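You operate a simulated robot arm through the tools that you are given. There is no shell and no other tool.

You are at the controls of a simulated robot arm. One attempt, no reset.

Task
Swap the blue footed rod in the green vise for the yellow one.
Fine: lock the swivel first; blue rod upright on the bench end; yellow rod clamped tight. Set down upright: blue footed rod.
Where things are to end (x, y in the base frame): blue footed rod within 0.06 m of [0.75, 0.81].

It is judged by the outcome, as a careful person would: the job done as asked, and still so three seconds after it is handed in. It fails if anything else is knocked over, pushed out of place, dropped, spilled or broken.

Robot
A 6-joint arm with a two-finger gripper, fixed in place. Base frame: the origin is at the foot of the arm, x ahead of it, y to its left, z up. Readings come in m, rad, newtons and seconds.
Its first joint turns from -2.897 to 2.897 rad. Payload 2.45 kg.
Tool frame: the origin (TCP) lies between the finger pads and is the grasp point; the fingertips stand 0.02 m ahead of it; z points along the fingers, y is the line along which they close. Largest opening 0.14 m; the body of the gripper starts 0.168 m behind the TCP.
Orientation is that of the tool frame in the base frame, as a unit quaternion [x, y, z, w]. With the fingers straight down and closing along the base's y, the tool's x points along the base's -x, its y along +y and its z along -z.

Tools
- The arm moves only by the tool apply_moves. Its argument "plan" is a list of rows, each a list of 3 entries, a list of its own where there are three numbers: the turn, a rotation vector about the tool's x, y, z in rad, then the shift along the tool's x, y, z in m, then the opening, from 0 (shut) to 1 (fully open). In form: [[[wx, wy, wz], [tx, ty, tz], jaw], ...]. A call has 1 to 20 rows; each row is the pose to reach, as a shift and turn from the pose commanded when the call began, along the tool's axes at that moment. Each row takes 0.2 s and may step no farther than 0.05 m and 0.15 rad from the row before; otherwise, or with a gripper value out of range, the whole call is refused. A pose out of reach is approached as far as the arm can. The call stops where the force on the tool passes 90 N (or 10 N more than at its start, if that is more) or the arm is blocked; 0.2 s more then pass. The fingers move at their own pace (about 0.045 m/s each) and stop on an object; they squeeze with about 40 N. The grip force told is the motor's: it shows also when the fingers shut on nothing. Time passes only in rows, and 0.2 s behind the last, so rows that repeat a pose let the fingers close. It gives the time, the measured TCP pose, the force on the tool (base axes), the opening and the grip force at its end, in the units of the frame above (readings bear some noise), with the torque about the TCP (base axes, N m) and any sound that the robot's microphone picked up.
- Cameras (640 x 400 px; columns grow to the right, rows downward): "scene" is fixed at [0.2201, 0.6526, 1.495]; the picture's right is [-0.10, -1.00, 0.00], its down [-0.65, 0.06, -0.75] and it looks along [0.75, -0.07, -0.66] (base axes); focal length 355 px, centre (320, 200). "wrist" rides on the gripper at [0.078, 0.011, -0.209] in the tool frame; the picture's right is [-0.14, 0.99, 0.00], its down [-0.92, -0.13, -0.37] and it looks along [-0.36, -0.05, 0.93] (tool axes); focal length 280 px, centre (320, 200). There is no depth. A picture from a camera that has moved, and an enlarged one, comes with that camera's place and axes in the base frame and with its lens.
- snapshot(camera): a new picture of that camera. It takes no simulated time.
- enlarge(camera, box): a new picture of the part [left, top, right, bottom] of that camera's present view, enlarged. It takes no simulated time.
- hand_in(): hands the job in; it is judged then, once.

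Places have to be worked out from the pictures, the camera data and where the tool is seen. Open the gripper and draw the arm clear of the work before you hand the job in, unless the task says otherwise.

The tools are called after "Emit:" by a JSON object that holds its "fn" and its "kwargs". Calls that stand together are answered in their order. apply_moves: Moves the arm, as the interface text tells. Its arguments: {"type":"object","properties":{"plan":{"type":"array","items":{"type":"array"}}},"required":["plan"]} The other tools are called the same way: snapshot (camera) takes a picture; enlarge (camera, box) takes an enlarged picture of a part of a camera's view; hand_in () hands the job in.

At the start:

```text
time: 0.0
ee_pos: [0.4896, 0.577, 1.2647]
tcp_rot: [0.0, 1.0, -0.001, -0.001]
ft_force: [0.0, -0.4, 0.1]
moment: [-0.01, 0.0, 0.03]
width: 0.1403
finger_force: 0.0
```

scene: 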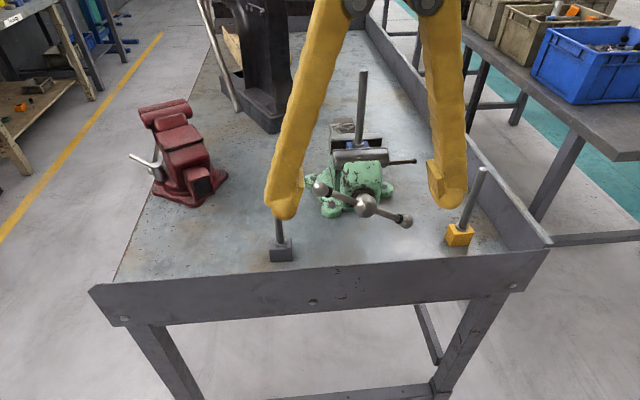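
wrist: 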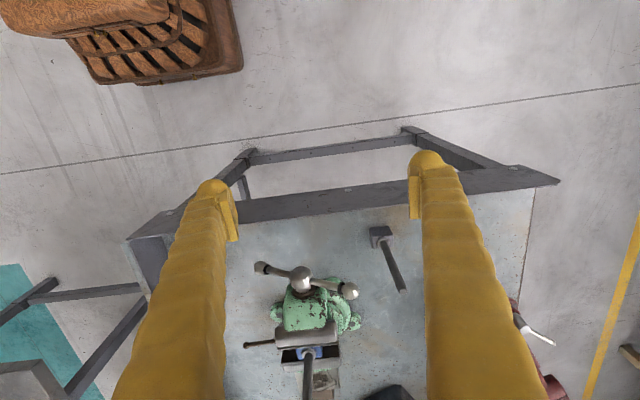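

I begin with closer views of the vise and the rods to work out the positions.

Emit:
{"fn": "enlarge", "kwargs": {"camera": "scene", "box": [240, 60, 520, 280]}}

Emit:
{"fn": "enlarge", "kwargs": {"camera": "wrist", "box": [220, 210, 440, 400]}}

Emit:
{"fn": "enlarge", "kwargs": {"camera": "scene", "box": [290, 110, 430, 240]}}

```text
1.82 times, centred on (380, 170) of scene
camera zoom: at [0.2201, 0.6526, 1.495], right [-0.1, -1.0, 0.0], down [-0.65, 0.06, -0.75], along [0.75, -0.07, -0.66], focal length 645 px, centre (211, 254)
```

zoom: 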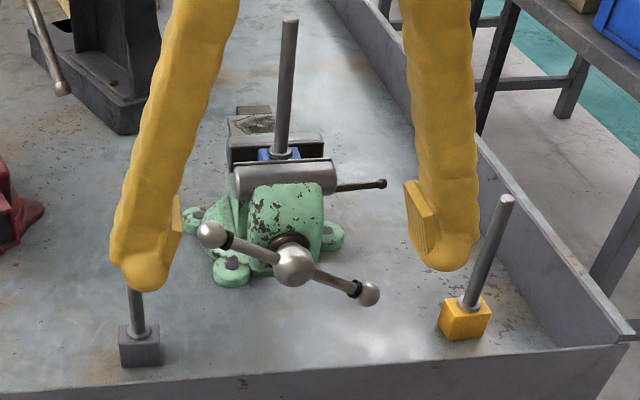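

```text
2.11 times, centred on (330, 305) of wrist
camera zoom: at [0.4115, 0.5875, 1.4735], right [0.14, 0.99, 0.0], down [0.92, -0.13, 0.37], along [0.36, -0.05, -0.93], focal length 590 px, centre (299, -21)
```

zoom: 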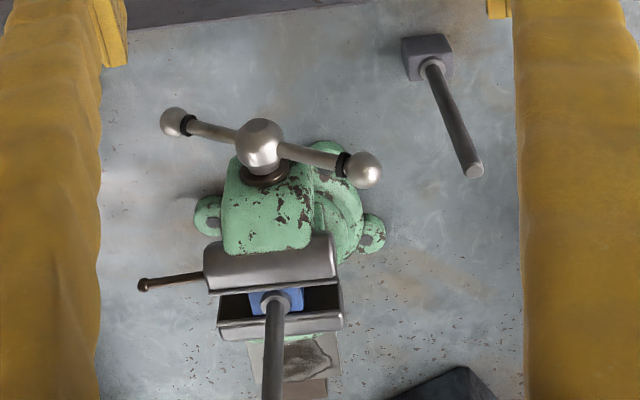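

```text
3.08 times, centred on (360, 175) of scene
camera zoom: at [0.2201, 0.6526, 1.495], right [-0.1, -1.0, 0.0], down [-0.65, 0.06, -0.75], along [0.75, -0.07, -0.66], focal length 1091 px, centre (197, 277)
```

zoom: 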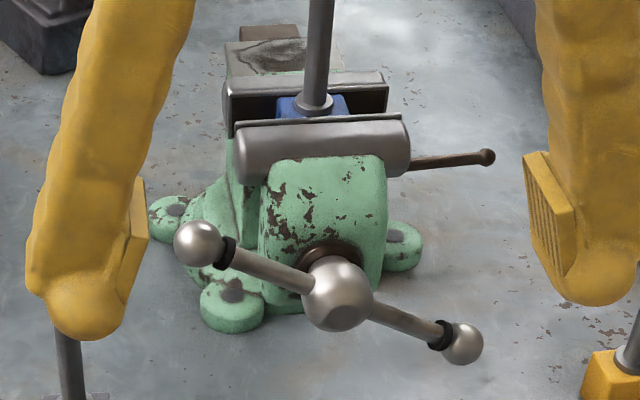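

Estimates so far: bench at z≈0.85, blue rod at about (0.88, 0.505), yellow rod at (0.774, 0.263) and grey rod at (0.766, 0.69). The thin lever, probably the swivel lock, is low down and points toward -y. I'll move to the right side, high up, to see the lever better.

Emit:
{"fn": "apply_moves", "kwargs": {"plan": [[[0, 0, 0], [-0.02, -0.033, -0.004], 1], [[0, 0, 0], [-0.04, -0.066, -0.007], 1], [[0, 0, 0], [-0.06, -0.099, -0.01], 1], [[0, 0, 0], [-0.08, -0.132, -0.014], 1], [[0, 0, 0], [-0.1, -0.165, -0.018], 1], [[0, 0, 0], [-0.12, -0.198, -0.021], 1], [[0, 0, 0], [-0.14, -0.231, -0.025], 1], [[0, 0, 0], [-0.16, -0.264, -0.028], 1], [[0, 0, 0], [-0.18, -0.297, -0.032], 1], [[0, 0, 0], [-0.21, -0.327, -0.035], 1]]}}

Emit:
{"fn": "snapshot", "kwargs": {"camera": "wrist"}}

Emit:
{"fn": "snapshot", "kwargs": {"camera": "scene"}}

```text
time: 2.2
ee_pos: [0.699, 0.2512, 1.3]
tcp_rot: [0.0, 1.0, 0.0, 0.0]
ft_force: [0.3, 0.5, 0.5]
moment: [-0.01, -0.01, 0.03]
width: 0.14
finger_force: 0.0
```

```text
taken
camera wrist: at [0.6211, 0.2611, 1.5087], right [0.14, 0.99, 0.0], down [0.92, -0.13, 0.37], along [0.36, -0.05, -0.93], focal length 280 px, centre (320, 200)
```

wrist: 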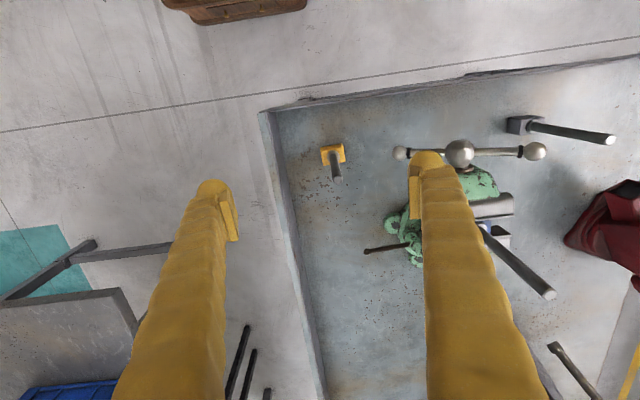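

```text
taken
```

scene: 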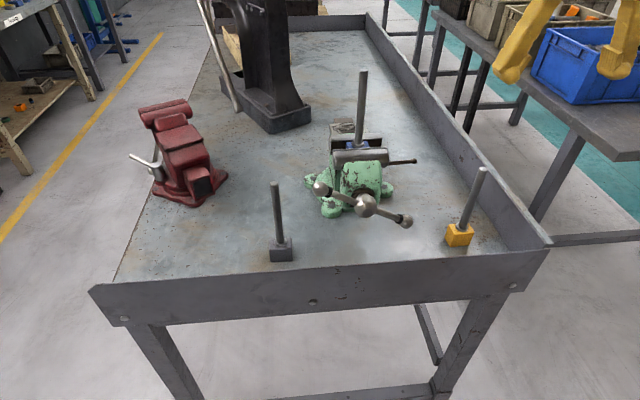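

The lever tip triangulates to about (0.985, 0.32, 0.94), low on the vise's right side. I'll enlarge both views there.

Emit:
{"fn": "enlarge", "kwargs": {"camera": "wrist", "box": [350, 190, 450, 280]}}

Emit:
{"fn": "enlarge", "kwargs": {"camera": "scene", "box": [290, 110, 430, 230]}}

```text
4.44 times, centred on (400, 235) of wrist
camera zoom: at [0.6211, 0.2611, 1.5087], right [0.14, 0.99, 0.0], down [0.92, -0.13, 0.37], along [0.36, -0.05, -0.93], focal length 1246 px, centre (-36, 44)
```

zoom: 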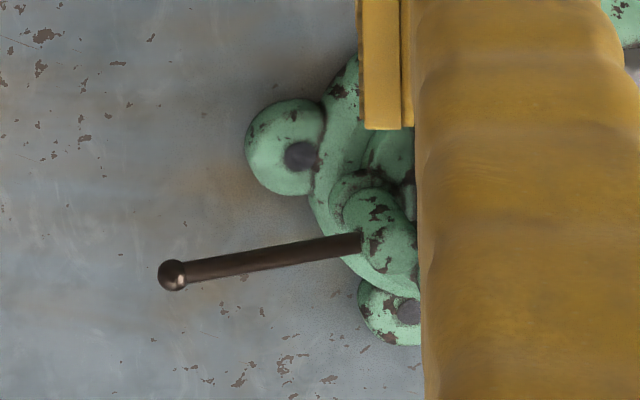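

```text
3.33 times, centred on (360, 170) of scene
camera zoom: at [0.2201, 0.6526, 1.495], right [-0.1, -1.0, 0.0], down [-0.65, 0.06, -0.75], along [0.75, -0.07, -0.66], focal length 1182 px, centre (187, 300)
```

zoom: 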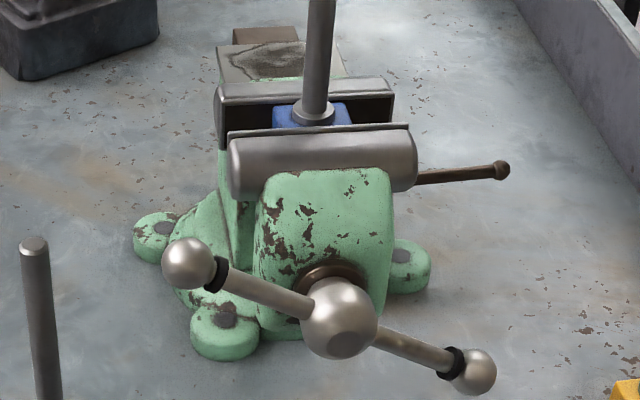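

The lever comes out of a round boss at the vise's base. I'll yaw the wrist so its camera looks along +y, and view the lever and boss from the right side.

Emit:
{"fn": "apply_moves", "kwargs": {"plan": [[[0, 0, -0.142], [-0.015, -0.01, 0.003], 1], [[0, 0, -0.285], [-0.03, -0.02, 0.006], 1], [[0, 0, -0.428], [-0.045, -0.03, 0.01], 1], [[0, 0, -0.571], [-0.06, -0.04, 0.014], 1], [[0, 0, -0.714], [-0.075, -0.05, 0.018], 1], [[0, 0, -0.857], [-0.09, -0.06, 0.022], 1], [[0, 0, -1.0], [-0.105, -0.07, 0.028], 1], [[0, 0, -1.142], [-0.12, -0.08, 0.034], 1], [[0, 0, -1.285], [-0.135, -0.09, 0.04], 1], [[0, 0, -1.428], [-0.15, -0.1, 0.045], 1], [[0, 0, -1.571], [-0.16, -0.1, 0.05], 1]]}}

Emit:
{"fn": "snapshot", "kwargs": {"camera": "wrist"}}

```text
time: 4.6
ee_pos: [0.8585, 0.1493, 1.2494]
tcp_rot: [0.708, -0.706, 0.0, 0.0]
ft_force: [0.4, -0.2, 0.2]
moment: [0.02, -0.01, -0.01]
width: 0.1398
finger_force: 0.1
```

```text
taken
camera wrist: at [0.8485, 0.0714, 1.4581], right [-0.99, 0.14, 0.0], down [0.13, 0.92, 0.37], along [0.05, 0.37, -0.93], focal length 280 px, centre (320, 200)
```

wrist: 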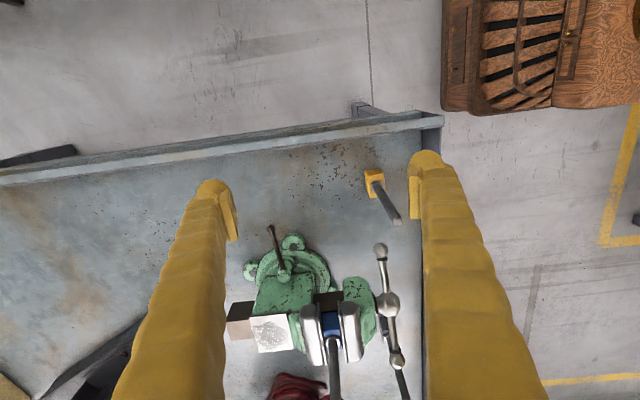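

I'll pitch the wrist to get a lower-angle view of the lever.

Emit:
{"fn": "enlarge", "kwargs": {"camera": "wrist", "box": [220, 210, 420, 370]}}

Emit:
{"fn": "apply_moves", "kwargs": {"plan": [[[0, -0.14, 0], [0, 0, 0], 1], [[0, -0.28, 0], [0, 0, 0], 1], [[0, -0.42, 0], [0, 0, 0], 1], [[0, -0.56, 0], [0, 0, 0], 1], [[0, -0.65, 0], [0, 0, 0.02], 1]]}}

Emit:
{"fn": "snapshot", "kwargs": {"camera": "wrist"}}

Emit:
{"fn": "enlarge", "kwargs": {"camera": "wrist", "box": [220, 110, 420, 270]}}

```text
2.50 times, centred on (320, 290) of wrist
camera zoom: at [0.8485, 0.0714, 1.4581], right [-0.99, 0.14, 0.0], down [0.13, 0.92, 0.37], along [0.05, 0.37, -0.93], focal length 701 px, centre (320, -25)
```

zoom: 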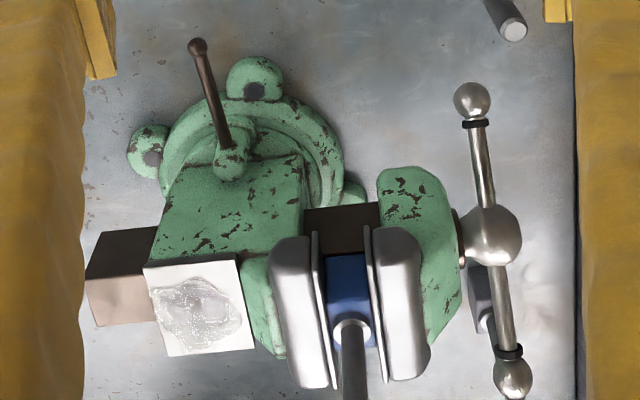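

```text
time: 5.8
ee_pos: [0.8586, 0.1494, 1.2294]
tcp_rot: [0.671, -0.669, -0.225, -0.226]
ft_force: [-0.1, 1.1, 0.8]
moment: [-0.03, 0.01, 0.0]
width: 0.1399
finger_force: 0.0
```

```text
taken
camera wrist: at [0.8481, -0.0395, 1.3488], right [-0.99, 0.11, 0.08], down [0.13, 0.51, 0.85], along [0.05, 0.85, -0.52], focal length 280 px, centre (320, 200)
```

wrist: 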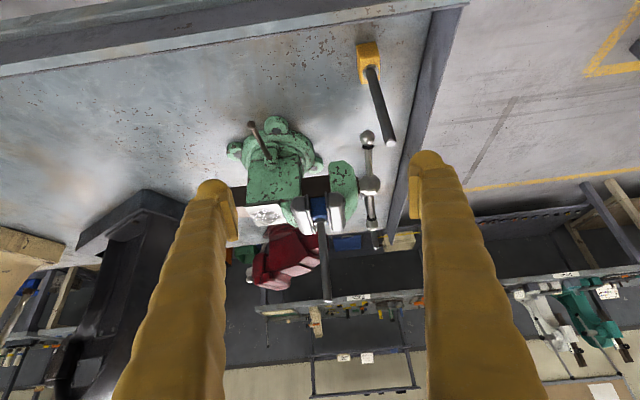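

```text
2.50 times, centred on (320, 190) of wrist
camera zoom: at [0.8481, -0.0395, 1.3488], right [-0.99, 0.11, 0.08], down [0.13, 0.51, 0.85], along [0.05, 0.85, -0.52], focal length 701 px, centre (320, 225)
```

zoom: 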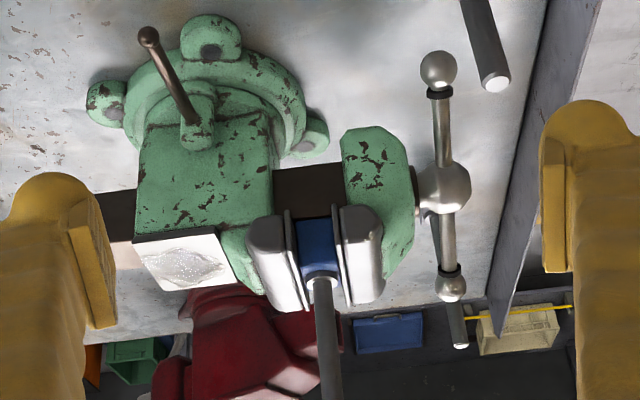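

The lever is horizontal at z≈0.938, running from a vertical boss near (0.98, 0.44) out to about (0.986, 0.325). A clockwise turn from above means pulling its tip toward -x. First I level the tool again, staying high.

Emit:
{"fn": "apply_moves", "kwargs": {"plan": [[[0, 0.14, 0], [0, 0, 0], 1], [[0, 0.28, 0], [0, 0, 0], 1], [[0, 0.42, 0], [0, 0, 0], 1], [[0, 0.56, 0], [0, 0, 0], 1], [[0, 0.65, 0], [0, 0, 0], 0.6]]}}

```text
time: 7.0
ee_pos: [0.8584, 0.1493, 1.229]
tcp_rot: [-0.707, 0.707, 0.0, -0.001]
ft_force: [-0.1, 0.3, -0.2]
moment: [-0.04, 0.0, 0.0]
width: 0.1053
finger_force: 0.1
```

Next I tilt the fingers outward (+x) by 0.6 rad and go above the outer end of the lever.

Emit:
{"fn": "apply_moves", "kwargs": {"plan": [[[0.08, 0, 0], [-0.025, -0.016, 0.0], 0.5], [[0.16, 0, 0], [-0.05, -0.032, 0.01], 0.5], [[0.24, 0, 0], [-0.075, -0.048, 0.02], 0.5], [[0.32, 0, 0], [-0.1, -0.064, 0.03], 0.5], [[0.4, 0, 0], [-0.125, -0.08, 0.045], 0.5], [[0.48, 0, 0], [-0.15, -0.096, 0.065], 0.5], [[0.55, 0, 0], [-0.175, -0.112, 0.085], 0.5], [[0.6, 0, 0], [-0.1957, -0.1266, 0.105], 0.5]]}}

Emit:
{"fn": "snapshot", "kwargs": {"camera": "wrist"}}

Emit:
{"fn": "snapshot", "kwargs": {"camera": "scene"}}

```text
time: 8.8
ee_pos: [0.9859, 0.3469, 1.1253]
tcp_rot: [-0.675, 0.675, -0.21, 0.211]
ft_force: [1.1, -0.5, 0.6]
moment: [0.0, 0.02, 0.01]
width: 0.0702
finger_force: 0.2
```

```text
taken
camera wrist: at [0.8588, 0.2678, 1.2909], right [-0.82, 0.14, -0.56], down [-0.1, 0.92, 0.38], along [0.57, 0.37, -0.74], focal length 280 px, centre (320, 200)
```

wrist: 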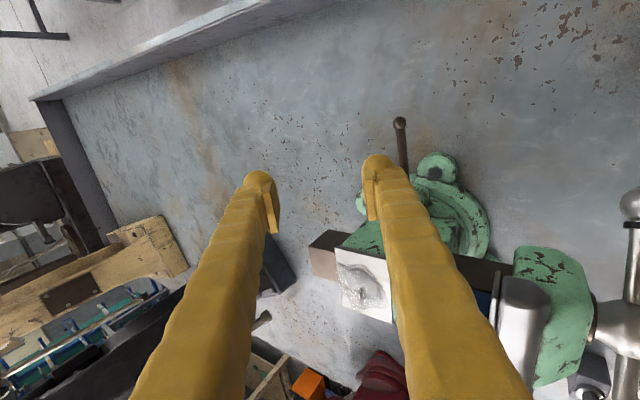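

```text
taken
```

scene: 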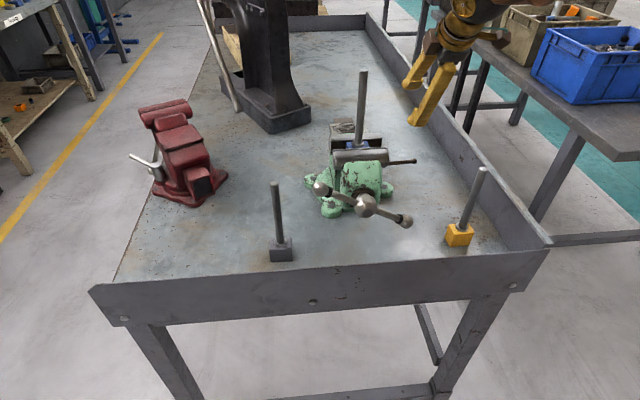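

The pose is reached. I'll shift sideways in the tool frame so the lever lies straight ahead of the fingers, then look before going in.

Emit:
{"fn": "apply_moves", "kwargs": {"plan": [[[0, 0, 0], [0.001, 0.036, 0.001], 0.45], [[0, 0, 0], [0.002, 0.072, 0.002], 0.45], [[0, 0, 0], [0.002, 0.1066, 0.003], 0.45], [[0, 0, 0], [0.002, 0.1066, 0.043], 0.45]]}}

Emit:
{"fn": "snapshot", "kwargs": {"camera": "wrist"}}

Emit:
{"fn": "snapshot", "kwargs": {"camera": "scene"}}

```text
time: 9.8
ee_pos: [0.9214, 0.3437, 1.0277]
tcp_rot: [-0.675, 0.676, -0.209, 0.209]
ft_force: [0.3, 0.6, 0.4]
moment: [0.06, 0.03, -0.01]
width: 0.063
finger_force: 0.1
```

```text
taken
camera wrist: at [0.7947, 0.2654, 1.1953], right [-0.82, 0.14, -0.56], down [-0.1, 0.92, 0.38], along [0.57, 0.37, -0.74], focal length 280 px, centre (320, 200)
```

wrist: 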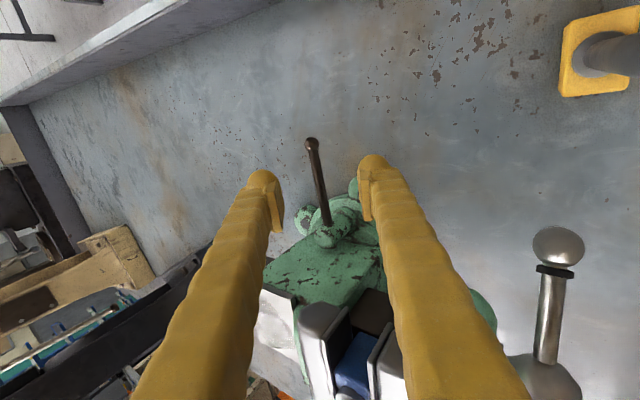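

```text
taken
```

scene: 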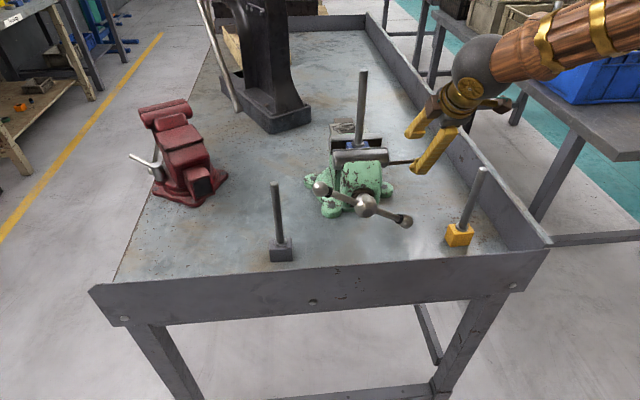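

The lever is between the fingers in the picture. I advance along the tool axis so that the fingers straddle it.

Emit:
{"fn": "apply_moves", "kwargs": {"plan": [[[0, 0, 0], [0, 0, 0.03], 0.45], [[0, 0, 0], [0, 0, 0.06], 0.45], [[0, 0, 0], [0, 0, 0.085], 0.45], [[0, 0, 0], [0, 0, 0.11], 0.45]]}}

Emit:
{"fn": "snapshot", "kwargs": {"camera": "wrist"}}

Emit:
{"fn": "enlarge", "kwargs": {"camera": "scene", "box": [340, 90, 500, 200]}}

```text
time: 10.8
ee_pos: [0.9835, 0.3436, 0.9371]
tcp_rot: [-0.675, 0.676, -0.209, 0.209]
ft_force: [0.8, 0.2, 0.9]
moment: [-0.02, 0.01, 0.0]
width: 0.0631
finger_force: 0.0
```

```text
taken
camera wrist: at [0.8572, 0.2649, 1.104], right [-0.82, 0.14, -0.56], down [-0.1, 0.92, 0.38], along [0.57, 0.36, -0.74], focal length 280 px, centre (320, 200)
```

wrist: 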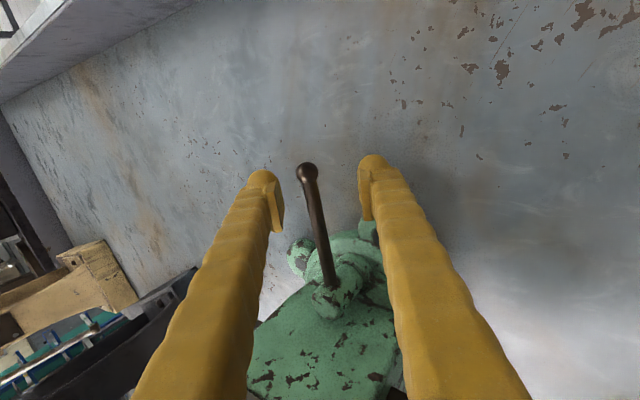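

```text
3.64 times, centred on (420, 145) of scene
camera zoom: at [0.2201, 0.6526, 1.495], right [-0.1, -1.0, 0.0], down [-0.65, 0.06, -0.75], along [0.75, -0.07, -0.66], focal length 1290 px, centre (-44, 400)
```

zoom: 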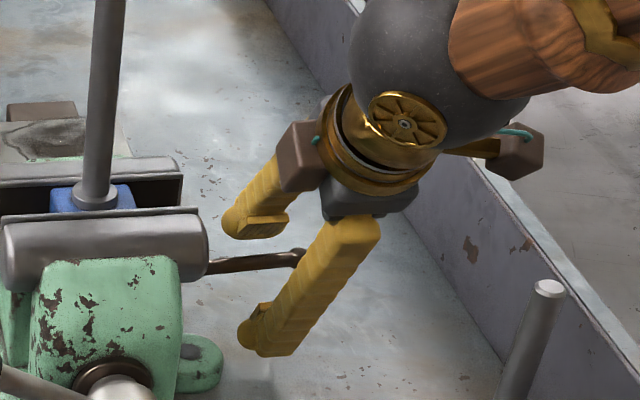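

The lever is between the fingers. I narrow the gap a little and draw it gently toward -x along its arc, watching the force and sound.

Emit:
{"fn": "apply_moves", "kwargs": {"plan": [[[0, 0, 0], [-0.008, 0, 0], 0.35], [[0, 0, 0], [-0.009, 0.013, -0.009], 0.35], [[0, 0, 0], [-0.0095, 0.026, -0.0178], 0.35], [[0, 0, 0], [-0.0135, 0.0367, -0.0251], 0.35], [[0, 0, 0], [-0.0195, 0.0474, -0.0325], 0.35]]}}

Emit:
{"fn": "snapshot", "kwargs": {"camera": "wrist"}}

Emit:
{"fn": "enlarge", "kwargs": {"camera": "scene", "box": [290, 90, 450, 200]}}

```text
time: 12.0
ee_pos: [0.9272, 0.3626, 0.9388]
tcp_rot: [0.676, -0.675, 0.21, -0.209]
ft_force: [-1.3, -3.4, 11.3]
moment: [0.3, -0.51, -0.05]
width: 0.0522
finger_force: 1.9
```

```text
taken
camera wrist: at [0.7999, 0.2843, 1.104], right [-0.82, 0.14, -0.56], down [-0.1, 0.92, 0.38], along [0.57, 0.37, -0.74], focal length 280 px, centre (320, 200)
```

wrist: 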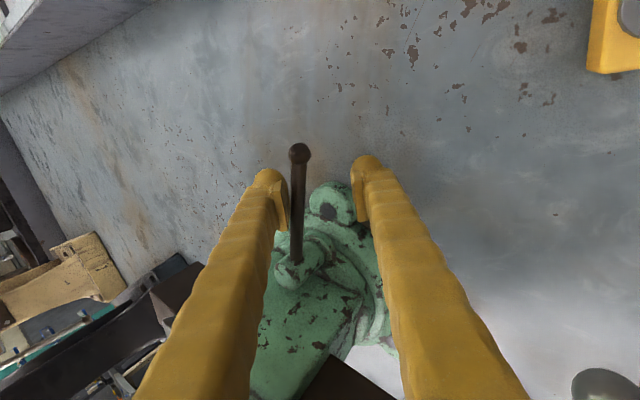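

```text
3.64 times, centred on (370, 145) of scene
camera zoom: at [0.2201, 0.6526, 1.495], right [-0.1, -1.0, 0.0], down [-0.65, 0.06, -0.75], along [0.75, -0.07, -0.66], focal length 1290 px, centre (138, 400)
```

zoom: 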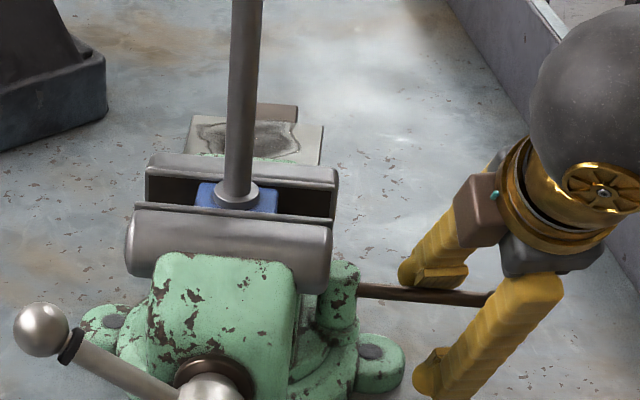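

It looks as if the whole vise may have swivelled with the lever. I'll check this closely in both views before moving again.

Emit:
{"fn": "enlarge", "kwargs": {"camera": "scene", "box": [290, 110, 430, 230]}}

Emit:
{"fn": "enlarge", "kwargs": {"camera": "wrist", "box": [220, 120, 420, 360]}}

```text
3.33 times, centred on (360, 170) of scene
camera zoom: at [0.2201, 0.6526, 1.495], right [-0.1, -1.0, 0.0], down [-0.65, 0.06, -0.75], along [0.75, -0.07, -0.66], focal length 1182 px, centre (187, 300)
```

zoom: 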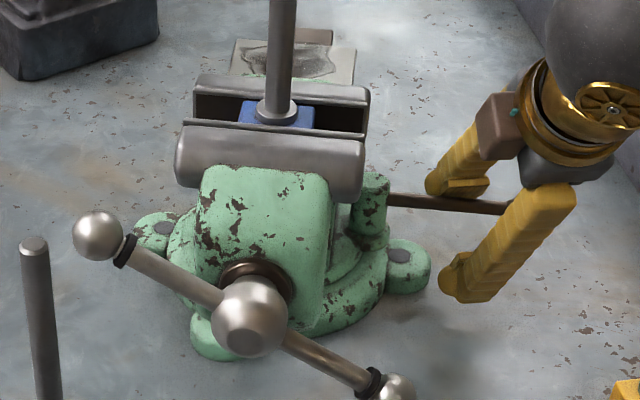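

```text
1.67 times, centred on (320, 240) of wrist
camera zoom: at [0.7999, 0.2843, 1.104], right [-0.82, 0.14, -0.56], down [-0.1, 0.92, 0.38], along [0.57, 0.37, -0.74], focal length 467 px, centre (320, 133)
```

zoom: 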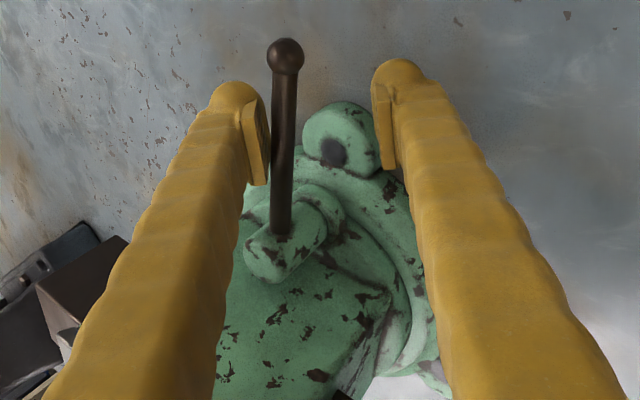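

The vise swivelled about 14° clockwise around roughly (1.0, 0.50), and the lever did not turn relative to it. Pushing the lever on its own just swings the vise. I'll instead grip the lever firmly, bring the vise back to square with it, then twist it rigidly about its own boss so the vise can't swing. First I back out and level the tool.

Emit:
{"fn": "apply_moves", "kwargs": {"plan": [[[0, 0, 0], [0, 0, 0], 0.5], [[0, 0, 0], [0, 0, -0.04], 0.5], [[0, 0, 0], [0, 0, -0.08], 0.5], [[0, 0, 0], [0, 0, -0.12], 0.5], [[0, 0, 0], [0, 0, -0.16], 0.5], [[0, 0, 0], [0, 0, -0.2], 0.5], [[-0.15, 0, 0], [0, 0, -0.2], 0.5], [[-0.3, 0, 0], [0, 0, -0.2], 0.5], [[-0.45, 0, 0], [0, 0, -0.2], 0.5], [[-0.6, 0, 0], [0, 0, -0.2], 0.5]]}}

Emit:
{"fn": "enlarge", "kwargs": {"camera": "scene", "box": [290, 110, 430, 230]}}

```text
time: 14.2
ee_pos: [0.8144, 0.3627, 1.1036]
tcp_rot: [0.708, -0.707, -0.001, 0.0]
ft_force: [-0.3, -0.3, 0.5]
moment: [0.01, -0.01, 0.01]
width: 0.07
finger_force: 0.1
```

```text
3.33 times, centred on (360, 170) of scene
camera zoom: at [0.2201, 0.6526, 1.495], right [-0.1, -1.0, 0.0], down [-0.65, 0.06, -0.75], along [0.75, -0.07, -0.66], focal length 1182 px, centre (187, 300)
```

zoom: 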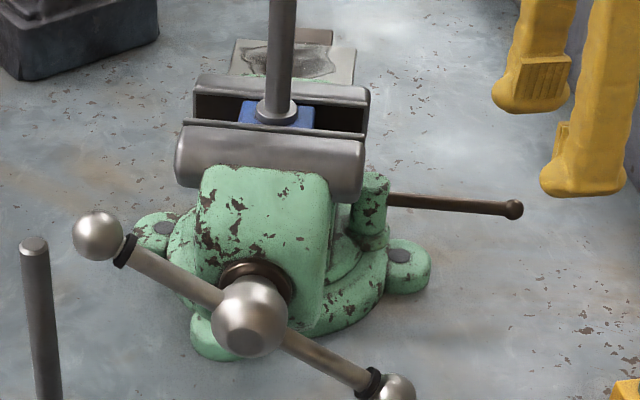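

The vise is holding still with the lever free. Now I yaw to match the lever (about 14°) and move to its outer side.

Emit:
{"fn": "apply_moves", "kwargs": {"plan": [[[0, 0, 0.122], [0.02, -0.028, -0.01], 0.5], [[0, 0, 0.244], [0.04, -0.056, -0.01], 0.5], [[0, 0, 0.244], [0.06, -0.084, -0.01], 0.5], [[0, 0, 0.244], [0.079, -0.111, -0.01], 0.5]]}}

Emit:
{"fn": "apply_moves", "kwargs": {"plan": [[[0, -0.13, 0], [0, 0, 0.005], 0.5], [[0, -0.26, 0], [0, 0, 0.015], 0.5], [[0, -0.39, 0], [0, 0, 0.025], 0.5], [[0, -0.5, 0], [0, 0, 0.04], 0.5], [[0, -0.6, 0], [0, 0, 0.052], 0.5]]}}

Emit:
{"fn": "snapshot", "kwargs": {"camera": "wrist"}}

Emit:
{"fn": "snapshot", "kwargs": {"camera": "scene"}}

```text
time: 15.2
ee_pos: [0.9232, 0.2849, 1.1122]
tcp_rot: [-0.616, 0.788, 0.0, 0.0]
ft_force: [0.0, 0.4, 0.7]
moment: [-0.01, 0.0, 0.01]
width: 0.0702
finger_force: 0.0
```

```text
time: 16.4
ee_pos: [0.9241, 0.2849, 1.0607]
tcp_rot: [-0.588, 0.753, 0.182, 0.232]
ft_force: [-0.6, 0.2, -0.3]
moment: [-0.02, -0.04, 0.02]
width: 0.0698
finger_force: 0.0
```

```text
taken
camera wrist: at [0.8704, 0.1092, 1.1891], right [-0.93, 0.35, 0.08], down [0.26, 0.5, 0.82], along [0.25, 0.79, -0.56], focal length 280 px, centre (320, 200)
```

wrist: 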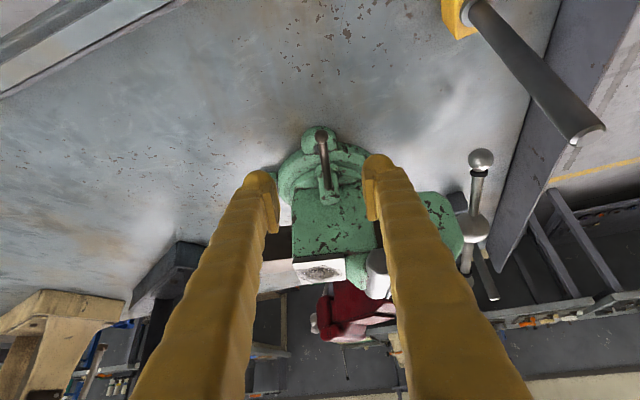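

```text
taken
```

scene: 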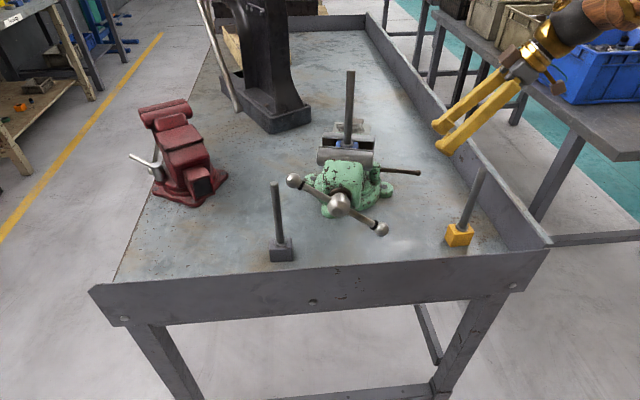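

The lever is lined up between the fingers. I advance along the tool axis and then close on it.

Emit:
{"fn": "apply_moves", "kwargs": {"plan": [[[0, 0, 0], [0, 0, 0.04], 0.45], [[0, 0, 0], [0, 0, 0.08], 0.45], [[0, 0, 0], [0, 0, 0.115], 0.45], [[0, 0, 0], [0, 0, 0.145], 0.45]]}}

Emit:
{"fn": "snapshot", "kwargs": {"camera": "wrist"}}

Emit:
{"fn": "enlarge", "kwargs": {"camera": "scene", "box": [340, 90, 500, 200]}}

```text
time: 17.4
ee_pos: [0.946, 0.365, 0.9432]
tcp_rot: [-0.589, 0.752, 0.182, 0.233]
ft_force: [-0.1, 0.3, 0.3]
moment: [-0.02, 0.04, 0.03]
width: 0.0631
finger_force: 0.0
```

```text
taken
camera wrist: at [0.891, 0.1891, 1.0706], right [-0.93, 0.35, 0.08], down [0.26, 0.5, 0.82], along [0.25, 0.79, -0.56], focal length 280 px, centre (320, 200)
```

wrist: 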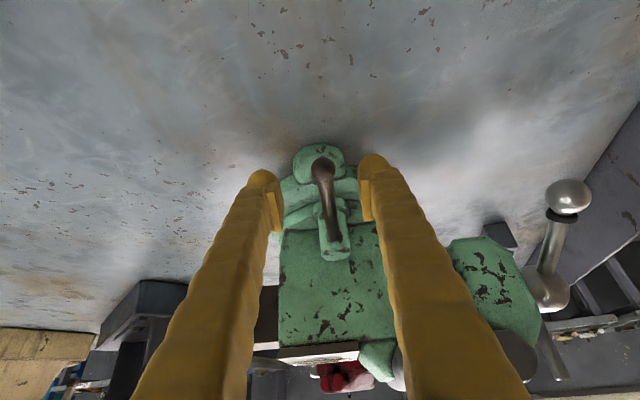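

```text
3.64 times, centred on (420, 145) of scene
camera zoom: at [0.2201, 0.6526, 1.495], right [-0.1, -1.0, 0.0], down [-0.65, 0.06, -0.75], along [0.75, -0.07, -0.66], focal length 1290 px, centre (-44, 400)
```

zoom: 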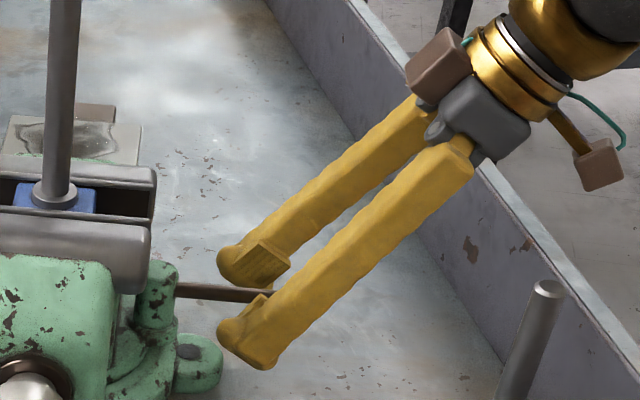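

The lever is well between the pads. I advance a few mm more and close the grip on it.

Emit:
{"fn": "apply_moves", "kwargs": {"plan": [[[0, 0, 0], [0, 0, 0.006], 0.3], [[0, 0, 0], [0, 0, 0.006], 0.15], [[0, 0, 0], [0, 0, 0.006], 0.0], [[0, 0, 0], [0, 0, 0.006], 0.0], [[0, 0, 0], [0, 0, 0.006], 0.0], [[0, 0, 0], [0, 0, 0.006], 0.0]]}}

Emit:
{"fn": "snapshot", "kwargs": {"camera": "wrist"}}

Emit:
{"fn": "enlarge", "kwargs": {"camera": "scene", "box": [290, 90, 450, 200]}}

```text
time: 18.8
ee_pos: [0.9447, 0.367, 0.9356]
tcp_rot: [-0.588, 0.753, 0.182, 0.232]
ft_force: [-13.1, 2.4, -4.2]
moment: [-0.43, -0.11, 1.09]
width: 0.0068
finger_force: 35.1
```

```text
taken
camera wrist: at [0.8911, 0.1924, 1.0653], right [-0.93, 0.35, 0.08], down [0.26, 0.51, 0.82], along [0.25, 0.79, -0.56], focal length 280 px, centre (320, 200)
```

wrist: 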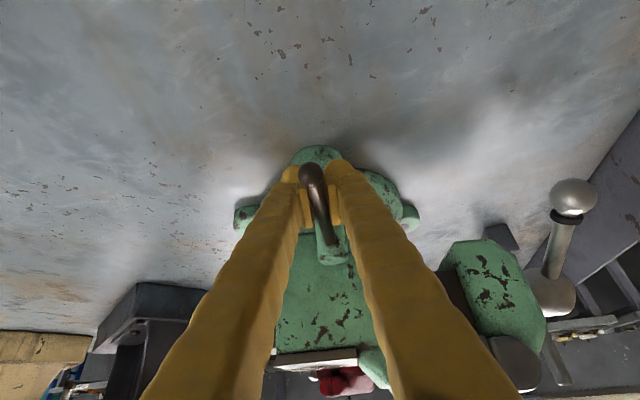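

```text
3.64 times, centred on (370, 145) of scene
camera zoom: at [0.2201, 0.6526, 1.495], right [-0.1, -1.0, 0.0], down [-0.65, 0.06, -0.75], along [0.75, -0.07, -0.66], focal length 1290 px, centre (138, 400)
```

zoom: 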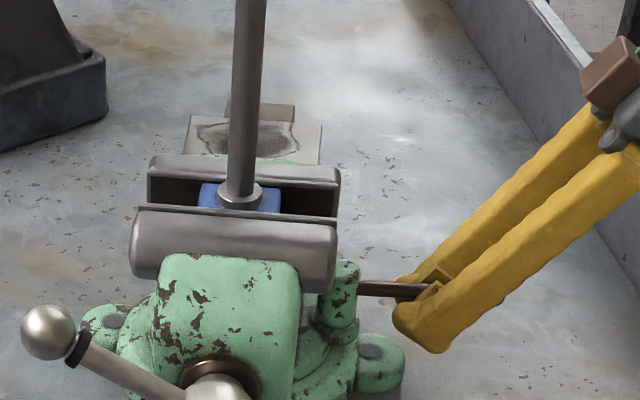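

The lever is gripped firmly (35 N). With it held, I swing the vise back counterclockwise by 14° about its swivel axis to where it stood at first.

Emit:
{"fn": "apply_moves", "kwargs": {"plan": [[[-0.0345, 0, -0.05], [0.0008, -0.0087, -0.0006], 0], [[-0.069, 0, -0.1], [0.0012, -0.0175, -0.0008], 0], [[-0.1035, 0, -0.151], [0.0013, -0.0262, -0.0009], 0], [[-0.138, 0, -0.201], [0.0007, -0.0351, -0.0005], 0]]}}

Emit:
{"fn": "snapshot", "kwargs": {"camera": "wrist"}}

Emit:
{"fn": "enlarge", "kwargs": {"camera": "scene", "box": [290, 110, 430, 230]}}

```text
time: 19.8
ee_pos: [0.9798, 0.3579, 0.9374]
tcp_rot: [0.676, -0.675, -0.209, -0.209]
ft_force: [-5.7, 31.2, -1.4]
moment: [-0.23, -0.09, 1.09]
width: 0.0062
finger_force: 34.3
```

```text
taken
camera wrist: at [0.9691, 0.175, 1.0649], right [-0.99, 0.11, 0.08], down [0.13, 0.55, 0.82], along [0.05, 0.83, -0.56], focal length 280 px, centre (320, 200)
```

wrist: 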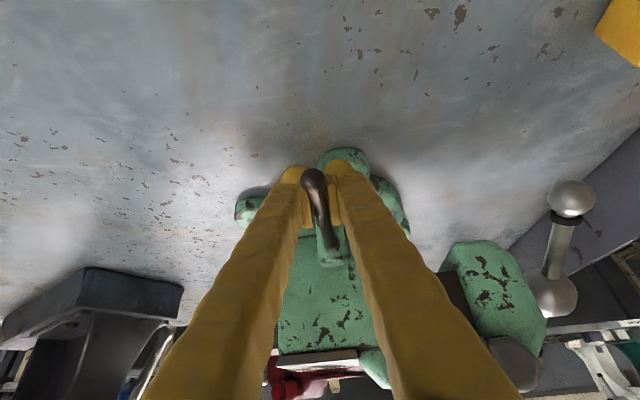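

```text
3.33 times, centred on (360, 170) of scene
camera zoom: at [0.2201, 0.6526, 1.495], right [-0.1, -1.0, 0.0], down [-0.65, 0.06, -0.75], along [0.75, -0.07, -0.66], focal length 1182 px, centre (187, 300)
```

zoom: 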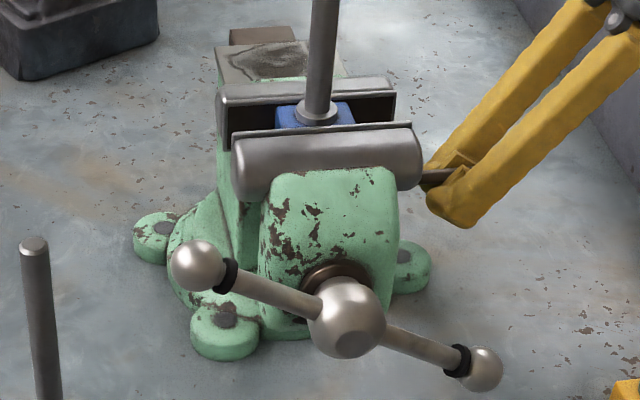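

The vise is back at its original yaw. Now, still gripping, I rotate the lever clockwise about its own boss at (0.98, 0.432) by a modest angle and check.

Emit:
{"fn": "apply_moves", "kwargs": {"plan": [[[0.034, 0, 0.05], [-0.0012, 0.0045, 0.0008], 0], [[0.068, 0, 0.099], [-0.002, 0.0089, 0.0013], 0], [[0.102, 0, 0.149], [-0.0026, 0.0133, 0.0018], 0], [[0.136, 0, 0.198], [-0.0033, 0.0176, 0.0022], 0]]}}

Emit:
{"fn": "snapshot", "kwargs": {"camera": "wrist"}}

Emit:
{"fn": "enlarge", "kwargs": {"camera": "scene", "box": [290, 110, 430, 230]}}

```text
time: 20.8
ee_pos: [0.9611, 0.3601, 0.9351]
tcp_rot: [-0.589, 0.752, 0.183, 0.232]
ft_force: [-15.1, -35.6, -6.1]
moment: [0.55, -0.24, 1.56]
width: 0.0103
finger_force: 37.6
```

```text
taken
camera wrist: at [0.9076, 0.1852, 1.0644], right [-0.93, 0.35, 0.08], down [0.26, 0.51, 0.82], along [0.25, 0.79, -0.56], focal length 280 px, centre (320, 200)
```

wrist: 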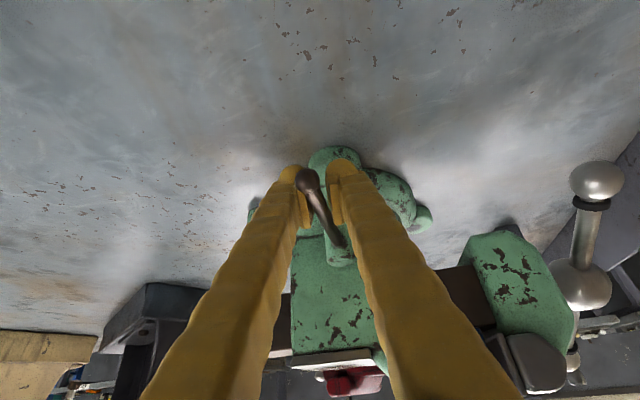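

```text
3.33 times, centred on (360, 170) of scene
camera zoom: at [0.2201, 0.6526, 1.495], right [-0.1, -1.0, 0.0], down [-0.65, 0.06, -0.75], along [0.75, -0.07, -0.66], focal length 1182 px, centre (187, 300)
```

zoom: 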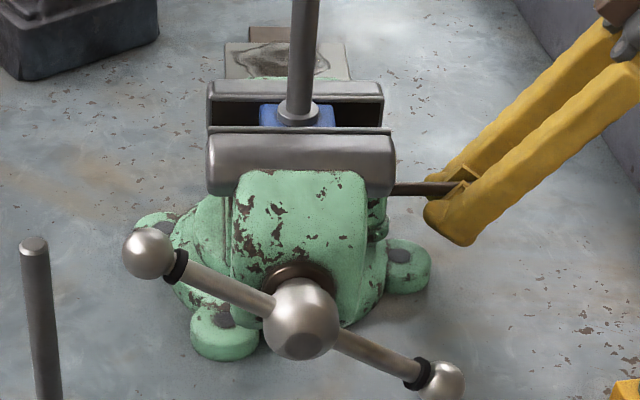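

The vise slipped about 7° clockwise and the lever still did not turn on its boss, even with nearly 0.9 N m on it. It seems to be against its stop in that direction, so locking must be counterclockwise. I re-square the vise with the lever held, and compare.

Emit:
{"fn": "apply_moves", "kwargs": {"plan": [[[-0.035, 0, -0.05], [0, 0, 0], 0], [[-0.069, 0, -0.1], [0, 0, 0], 0], [[-0.1035, 0, -0.151], [-0.0012, -0.0093, 0.0008], 0], [[-0.138, 0, -0.201], [-0.0025, -0.0185, 0.0017], 0]]}}

Emit:
{"fn": "snapshot", "kwargs": {"camera": "wrist"}}

Emit:
{"fn": "enlarge", "kwargs": {"camera": "scene", "box": [290, 110, 430, 230]}}

```text
time: 21.8
ee_pos: [0.9808, 0.3613, 0.9344]
tcp_rot: [0.677, -0.674, -0.21, -0.209]
ft_force: [-3.0, 6.3, -24.3]
moment: [0.38, 0.03, 1.05]
width: 0.0064
finger_force: 34.4
```

```text
taken
camera wrist: at [0.9712, 0.1783, 1.0639], right [-0.99, 0.11, 0.08], down [0.13, 0.55, 0.82], along [0.05, 0.83, -0.56], focal length 280 px, centre (320, 200)
```

wrist: 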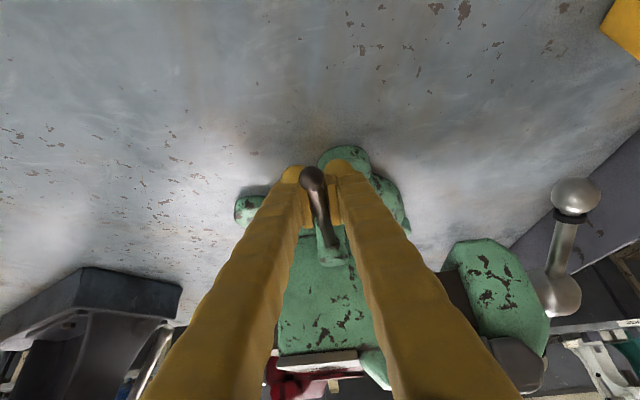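

```text
3.33 times, centred on (360, 170) of scene
camera zoom: at [0.2201, 0.6526, 1.495], right [-0.1, -1.0, 0.0], down [-0.65, 0.06, -0.75], along [0.75, -0.07, -0.66], focal length 1182 px, centre (187, 300)
```

zoom: 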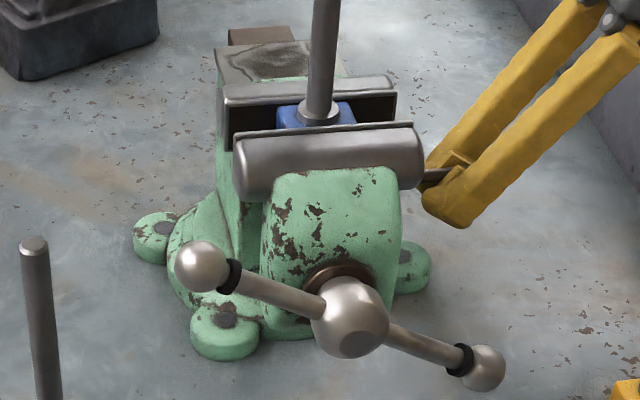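

The vise is back near its original yaw. Now I try the lever counterclockwise about its boss.

Emit:
{"fn": "apply_moves", "kwargs": {"plan": [[[-0.034, 0, -0.05], [0, -0.0043, 0], 0], [[-0.068, 0, -0.099], [-0.0004, -0.0085, 0.0003], 0], [[-0.102, 0, -0.149], [-0.001, -0.0127, 0.0007], 0], [[-0.136, 0, -0.198], [-0.0017, -0.0169, 0.0011], 0]]}}

Emit:
{"fn": "snapshot", "kwargs": {"camera": "wrist"}}

Emit:
{"fn": "enlarge", "kwargs": {"camera": "scene", "box": [290, 110, 430, 230]}}

```text
time: 22.8
ee_pos: [0.9983, 0.3638, 0.9372]
tcp_rot: [0.753, -0.588, -0.233, -0.181]
ft_force: [0.0, 20.0, -22.4]
moment: [-0.33, 0.03, -0.08]
width: 0.0061
finger_force: 33.9
```

```text
taken
camera wrist: at [1.0316, 0.1826, 1.0647], right [-0.99, -0.13, 0.08], down [-0.01, 0.57, 0.82], along [-0.15, 0.81, -0.56], focal length 280 px, centre (320, 200)
```

wrist: 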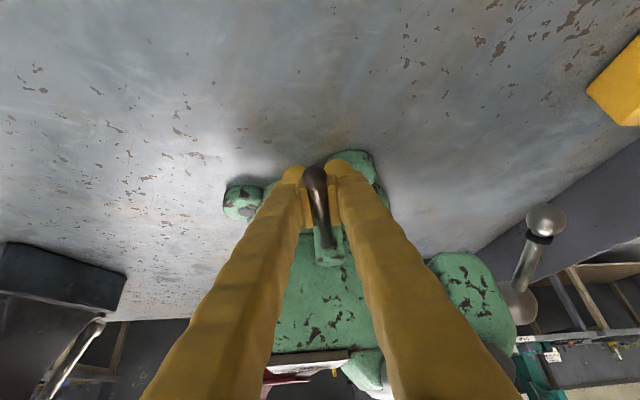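

```text
3.33 times, centred on (360, 170) of scene
camera zoom: at [0.2201, 0.6526, 1.495], right [-0.1, -1.0, 0.0], down [-0.65, 0.06, -0.75], along [0.75, -0.07, -0.66], focal length 1182 px, centre (187, 300)
```

zoom: 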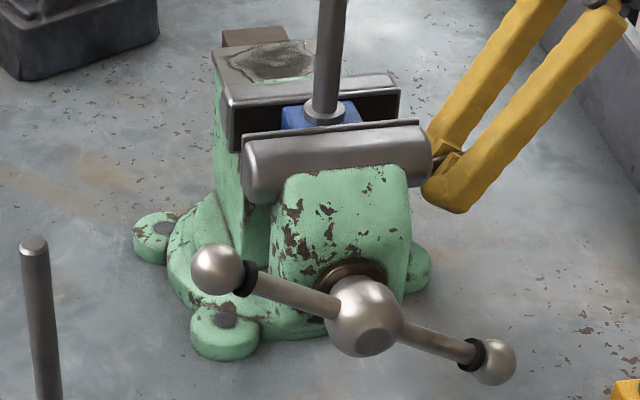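

There's less resistance this way, though the vise crept about 4° counterclockwise. I'll continue a bit around the boss's original position and see whether the lever itself turns.

Emit:
{"fn": "apply_moves", "kwargs": {"plan": [[[-0.034, 0, -0.05], [-0.0001, -0.0039, 0.0001], 0], [[-0.068, 0, -0.099], [-0.0003, -0.0078, 0.0002], 0], [[-0.102, 0, -0.149], [-0.0007, -0.0116, 0.0005], 0], [[-0.136, 0, -0.198], [-0.0013, -0.0153, 0.0009], 0]]}}

Emit:
{"fn": "snapshot", "kwargs": {"camera": "wrist"}}

Emit:
{"fn": "enlarge", "kwargs": {"camera": "scene", "box": [290, 110, 430, 230]}}

```text
time: 23.8
ee_pos: [1.012, 0.3675, 0.9368]
tcp_rot: [0.818, -0.493, -0.254, -0.152]
ft_force: [1.7, 17.6, -15.5]
moment: [-0.07, 0.12, -0.63]
width: 0.0063
finger_force: 34.7
```

```text
taken
camera wrist: at [1.0879, 0.2006, 1.065], right [-0.93, -0.36, 0.08], down [-0.14, 0.55, 0.82], along [-0.34, 0.75, -0.56], focal length 280 px, centre (320, 200)
```

wrist: 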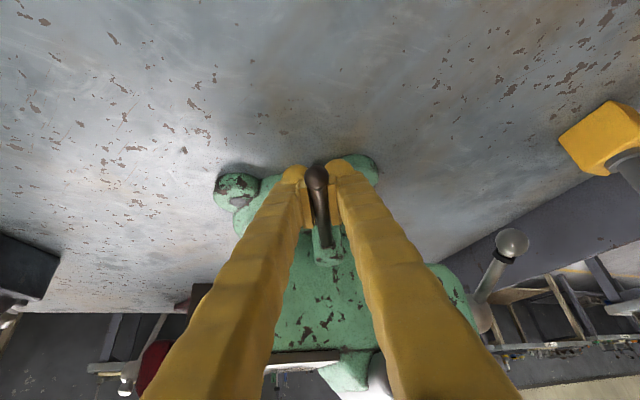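

```text
3.33 times, centred on (360, 170) of scene
camera zoom: at [0.2201, 0.6526, 1.495], right [-0.1, -1.0, 0.0], down [-0.65, 0.06, -0.75], along [0.75, -0.07, -0.66], focal length 1182 px, centre (187, 300)
```

zoom: 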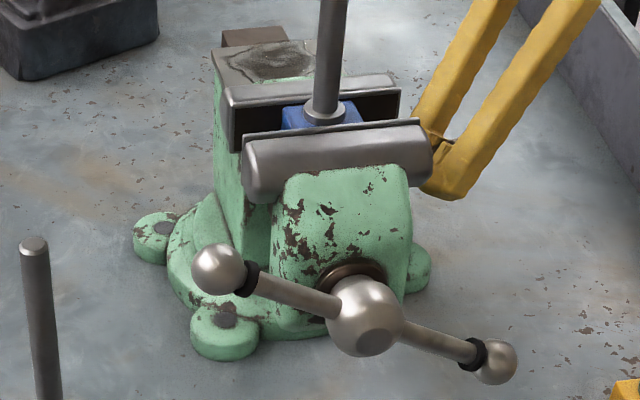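

This time the lever itself turned about 14° counterclockwise while the vise stayed still, so counterclockwise is the locking direction. The vise is about 5° off, so before going further I nudge it back square with the lever held.

Emit:
{"fn": "apply_moves", "kwargs": {"plan": [[[0.024, 0, 0.035], [-0.0018, 0.0055, 0.0012], 0], [[0.048, 0, 0.07], [-0.0036, 0.0115, 0.0024], 0], [[0.048, 0, 0.07], [-0.0036, 0.0115, 0.0024], 0]]}}

Emit:
{"fn": "enlarge", "kwargs": {"camera": "scene", "box": [290, 110, 430, 230]}}

```text
time: 24.6
ee_pos: [0.9999, 0.3649, 0.9365]
tcp_rot: [0.797, -0.528, -0.245, -0.161]
ft_force: [10.8, -9.9, -6.0]
moment: [-0.19, 0.04, -0.71]
width: 0.0061
finger_force: 34.7
```

```text
3.33 times, centred on (360, 170) of scene
camera zoom: at [0.2201, 0.6526, 1.495], right [-0.1, -1.0, 0.0], down [-0.65, 0.06, -0.75], along [0.75, -0.07, -0.66], focal length 1182 px, centre (187, 300)
```

zoom: 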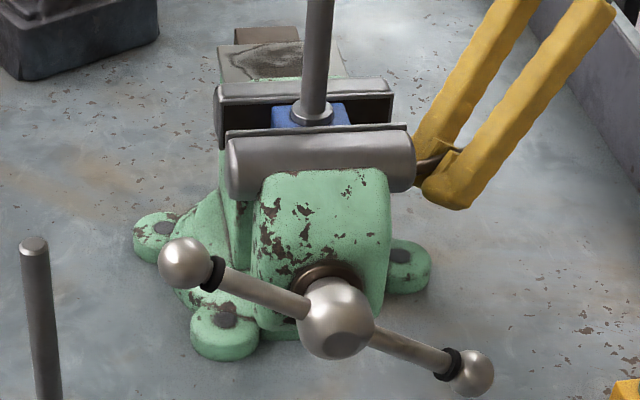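

The vise is square again. I keep turning the lever counterclockwise about its boss.

Emit:
{"fn": "apply_moves", "kwargs": {"plan": [[[-0.034, 0, -0.05], [0.0002, -0.0042, -0.0001], 0], [[-0.068, 0, -0.099], [0.0003, -0.0084, -0.0002], 0], [[-0.102, 0, -0.149], [0.0002, -0.0126, -0.0001], 0], [[-0.136, 0, -0.198], [-0.0002, -0.0167, 0.0001], 0]]}}

Emit:
{"fn": "snapshot", "kwargs": {"camera": "wrist"}}

Emit:
{"fn": "enlarge", "kwargs": {"camera": "scene", "box": [290, 110, 430, 230]}}

```text
time: 25.6
ee_pos: [1.0147, 0.3729, 0.9364]
tcp_rot: [0.854, -0.429, -0.264, -0.132]
ft_force: [10.0, 0.9, -3.4]
moment: [0.21, 0.28, -0.58]
width: 0.0057
finger_force: 34.4
```

```text
taken
camera wrist: at [1.1156, 0.2199, 1.0649], right [-0.86, -0.5, 0.08], down [-0.23, 0.52, 0.82], along [-0.45, 0.69, -0.56], focal length 280 px, centre (320, 200)
```

wrist: 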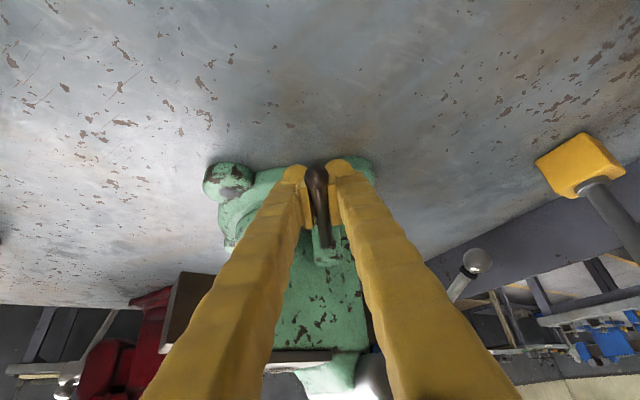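

```text
3.33 times, centred on (360, 170) of scene
camera zoom: at [0.2201, 0.6526, 1.495], right [-0.1, -1.0, 0.0], down [-0.65, 0.06, -0.75], along [0.75, -0.07, -0.66], focal length 1182 px, centre (187, 300)
```

zoom: 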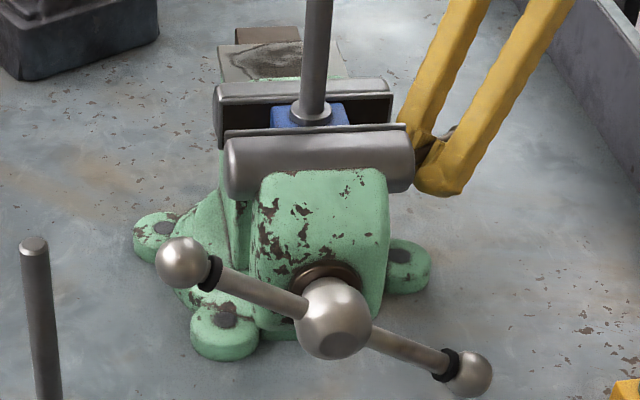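

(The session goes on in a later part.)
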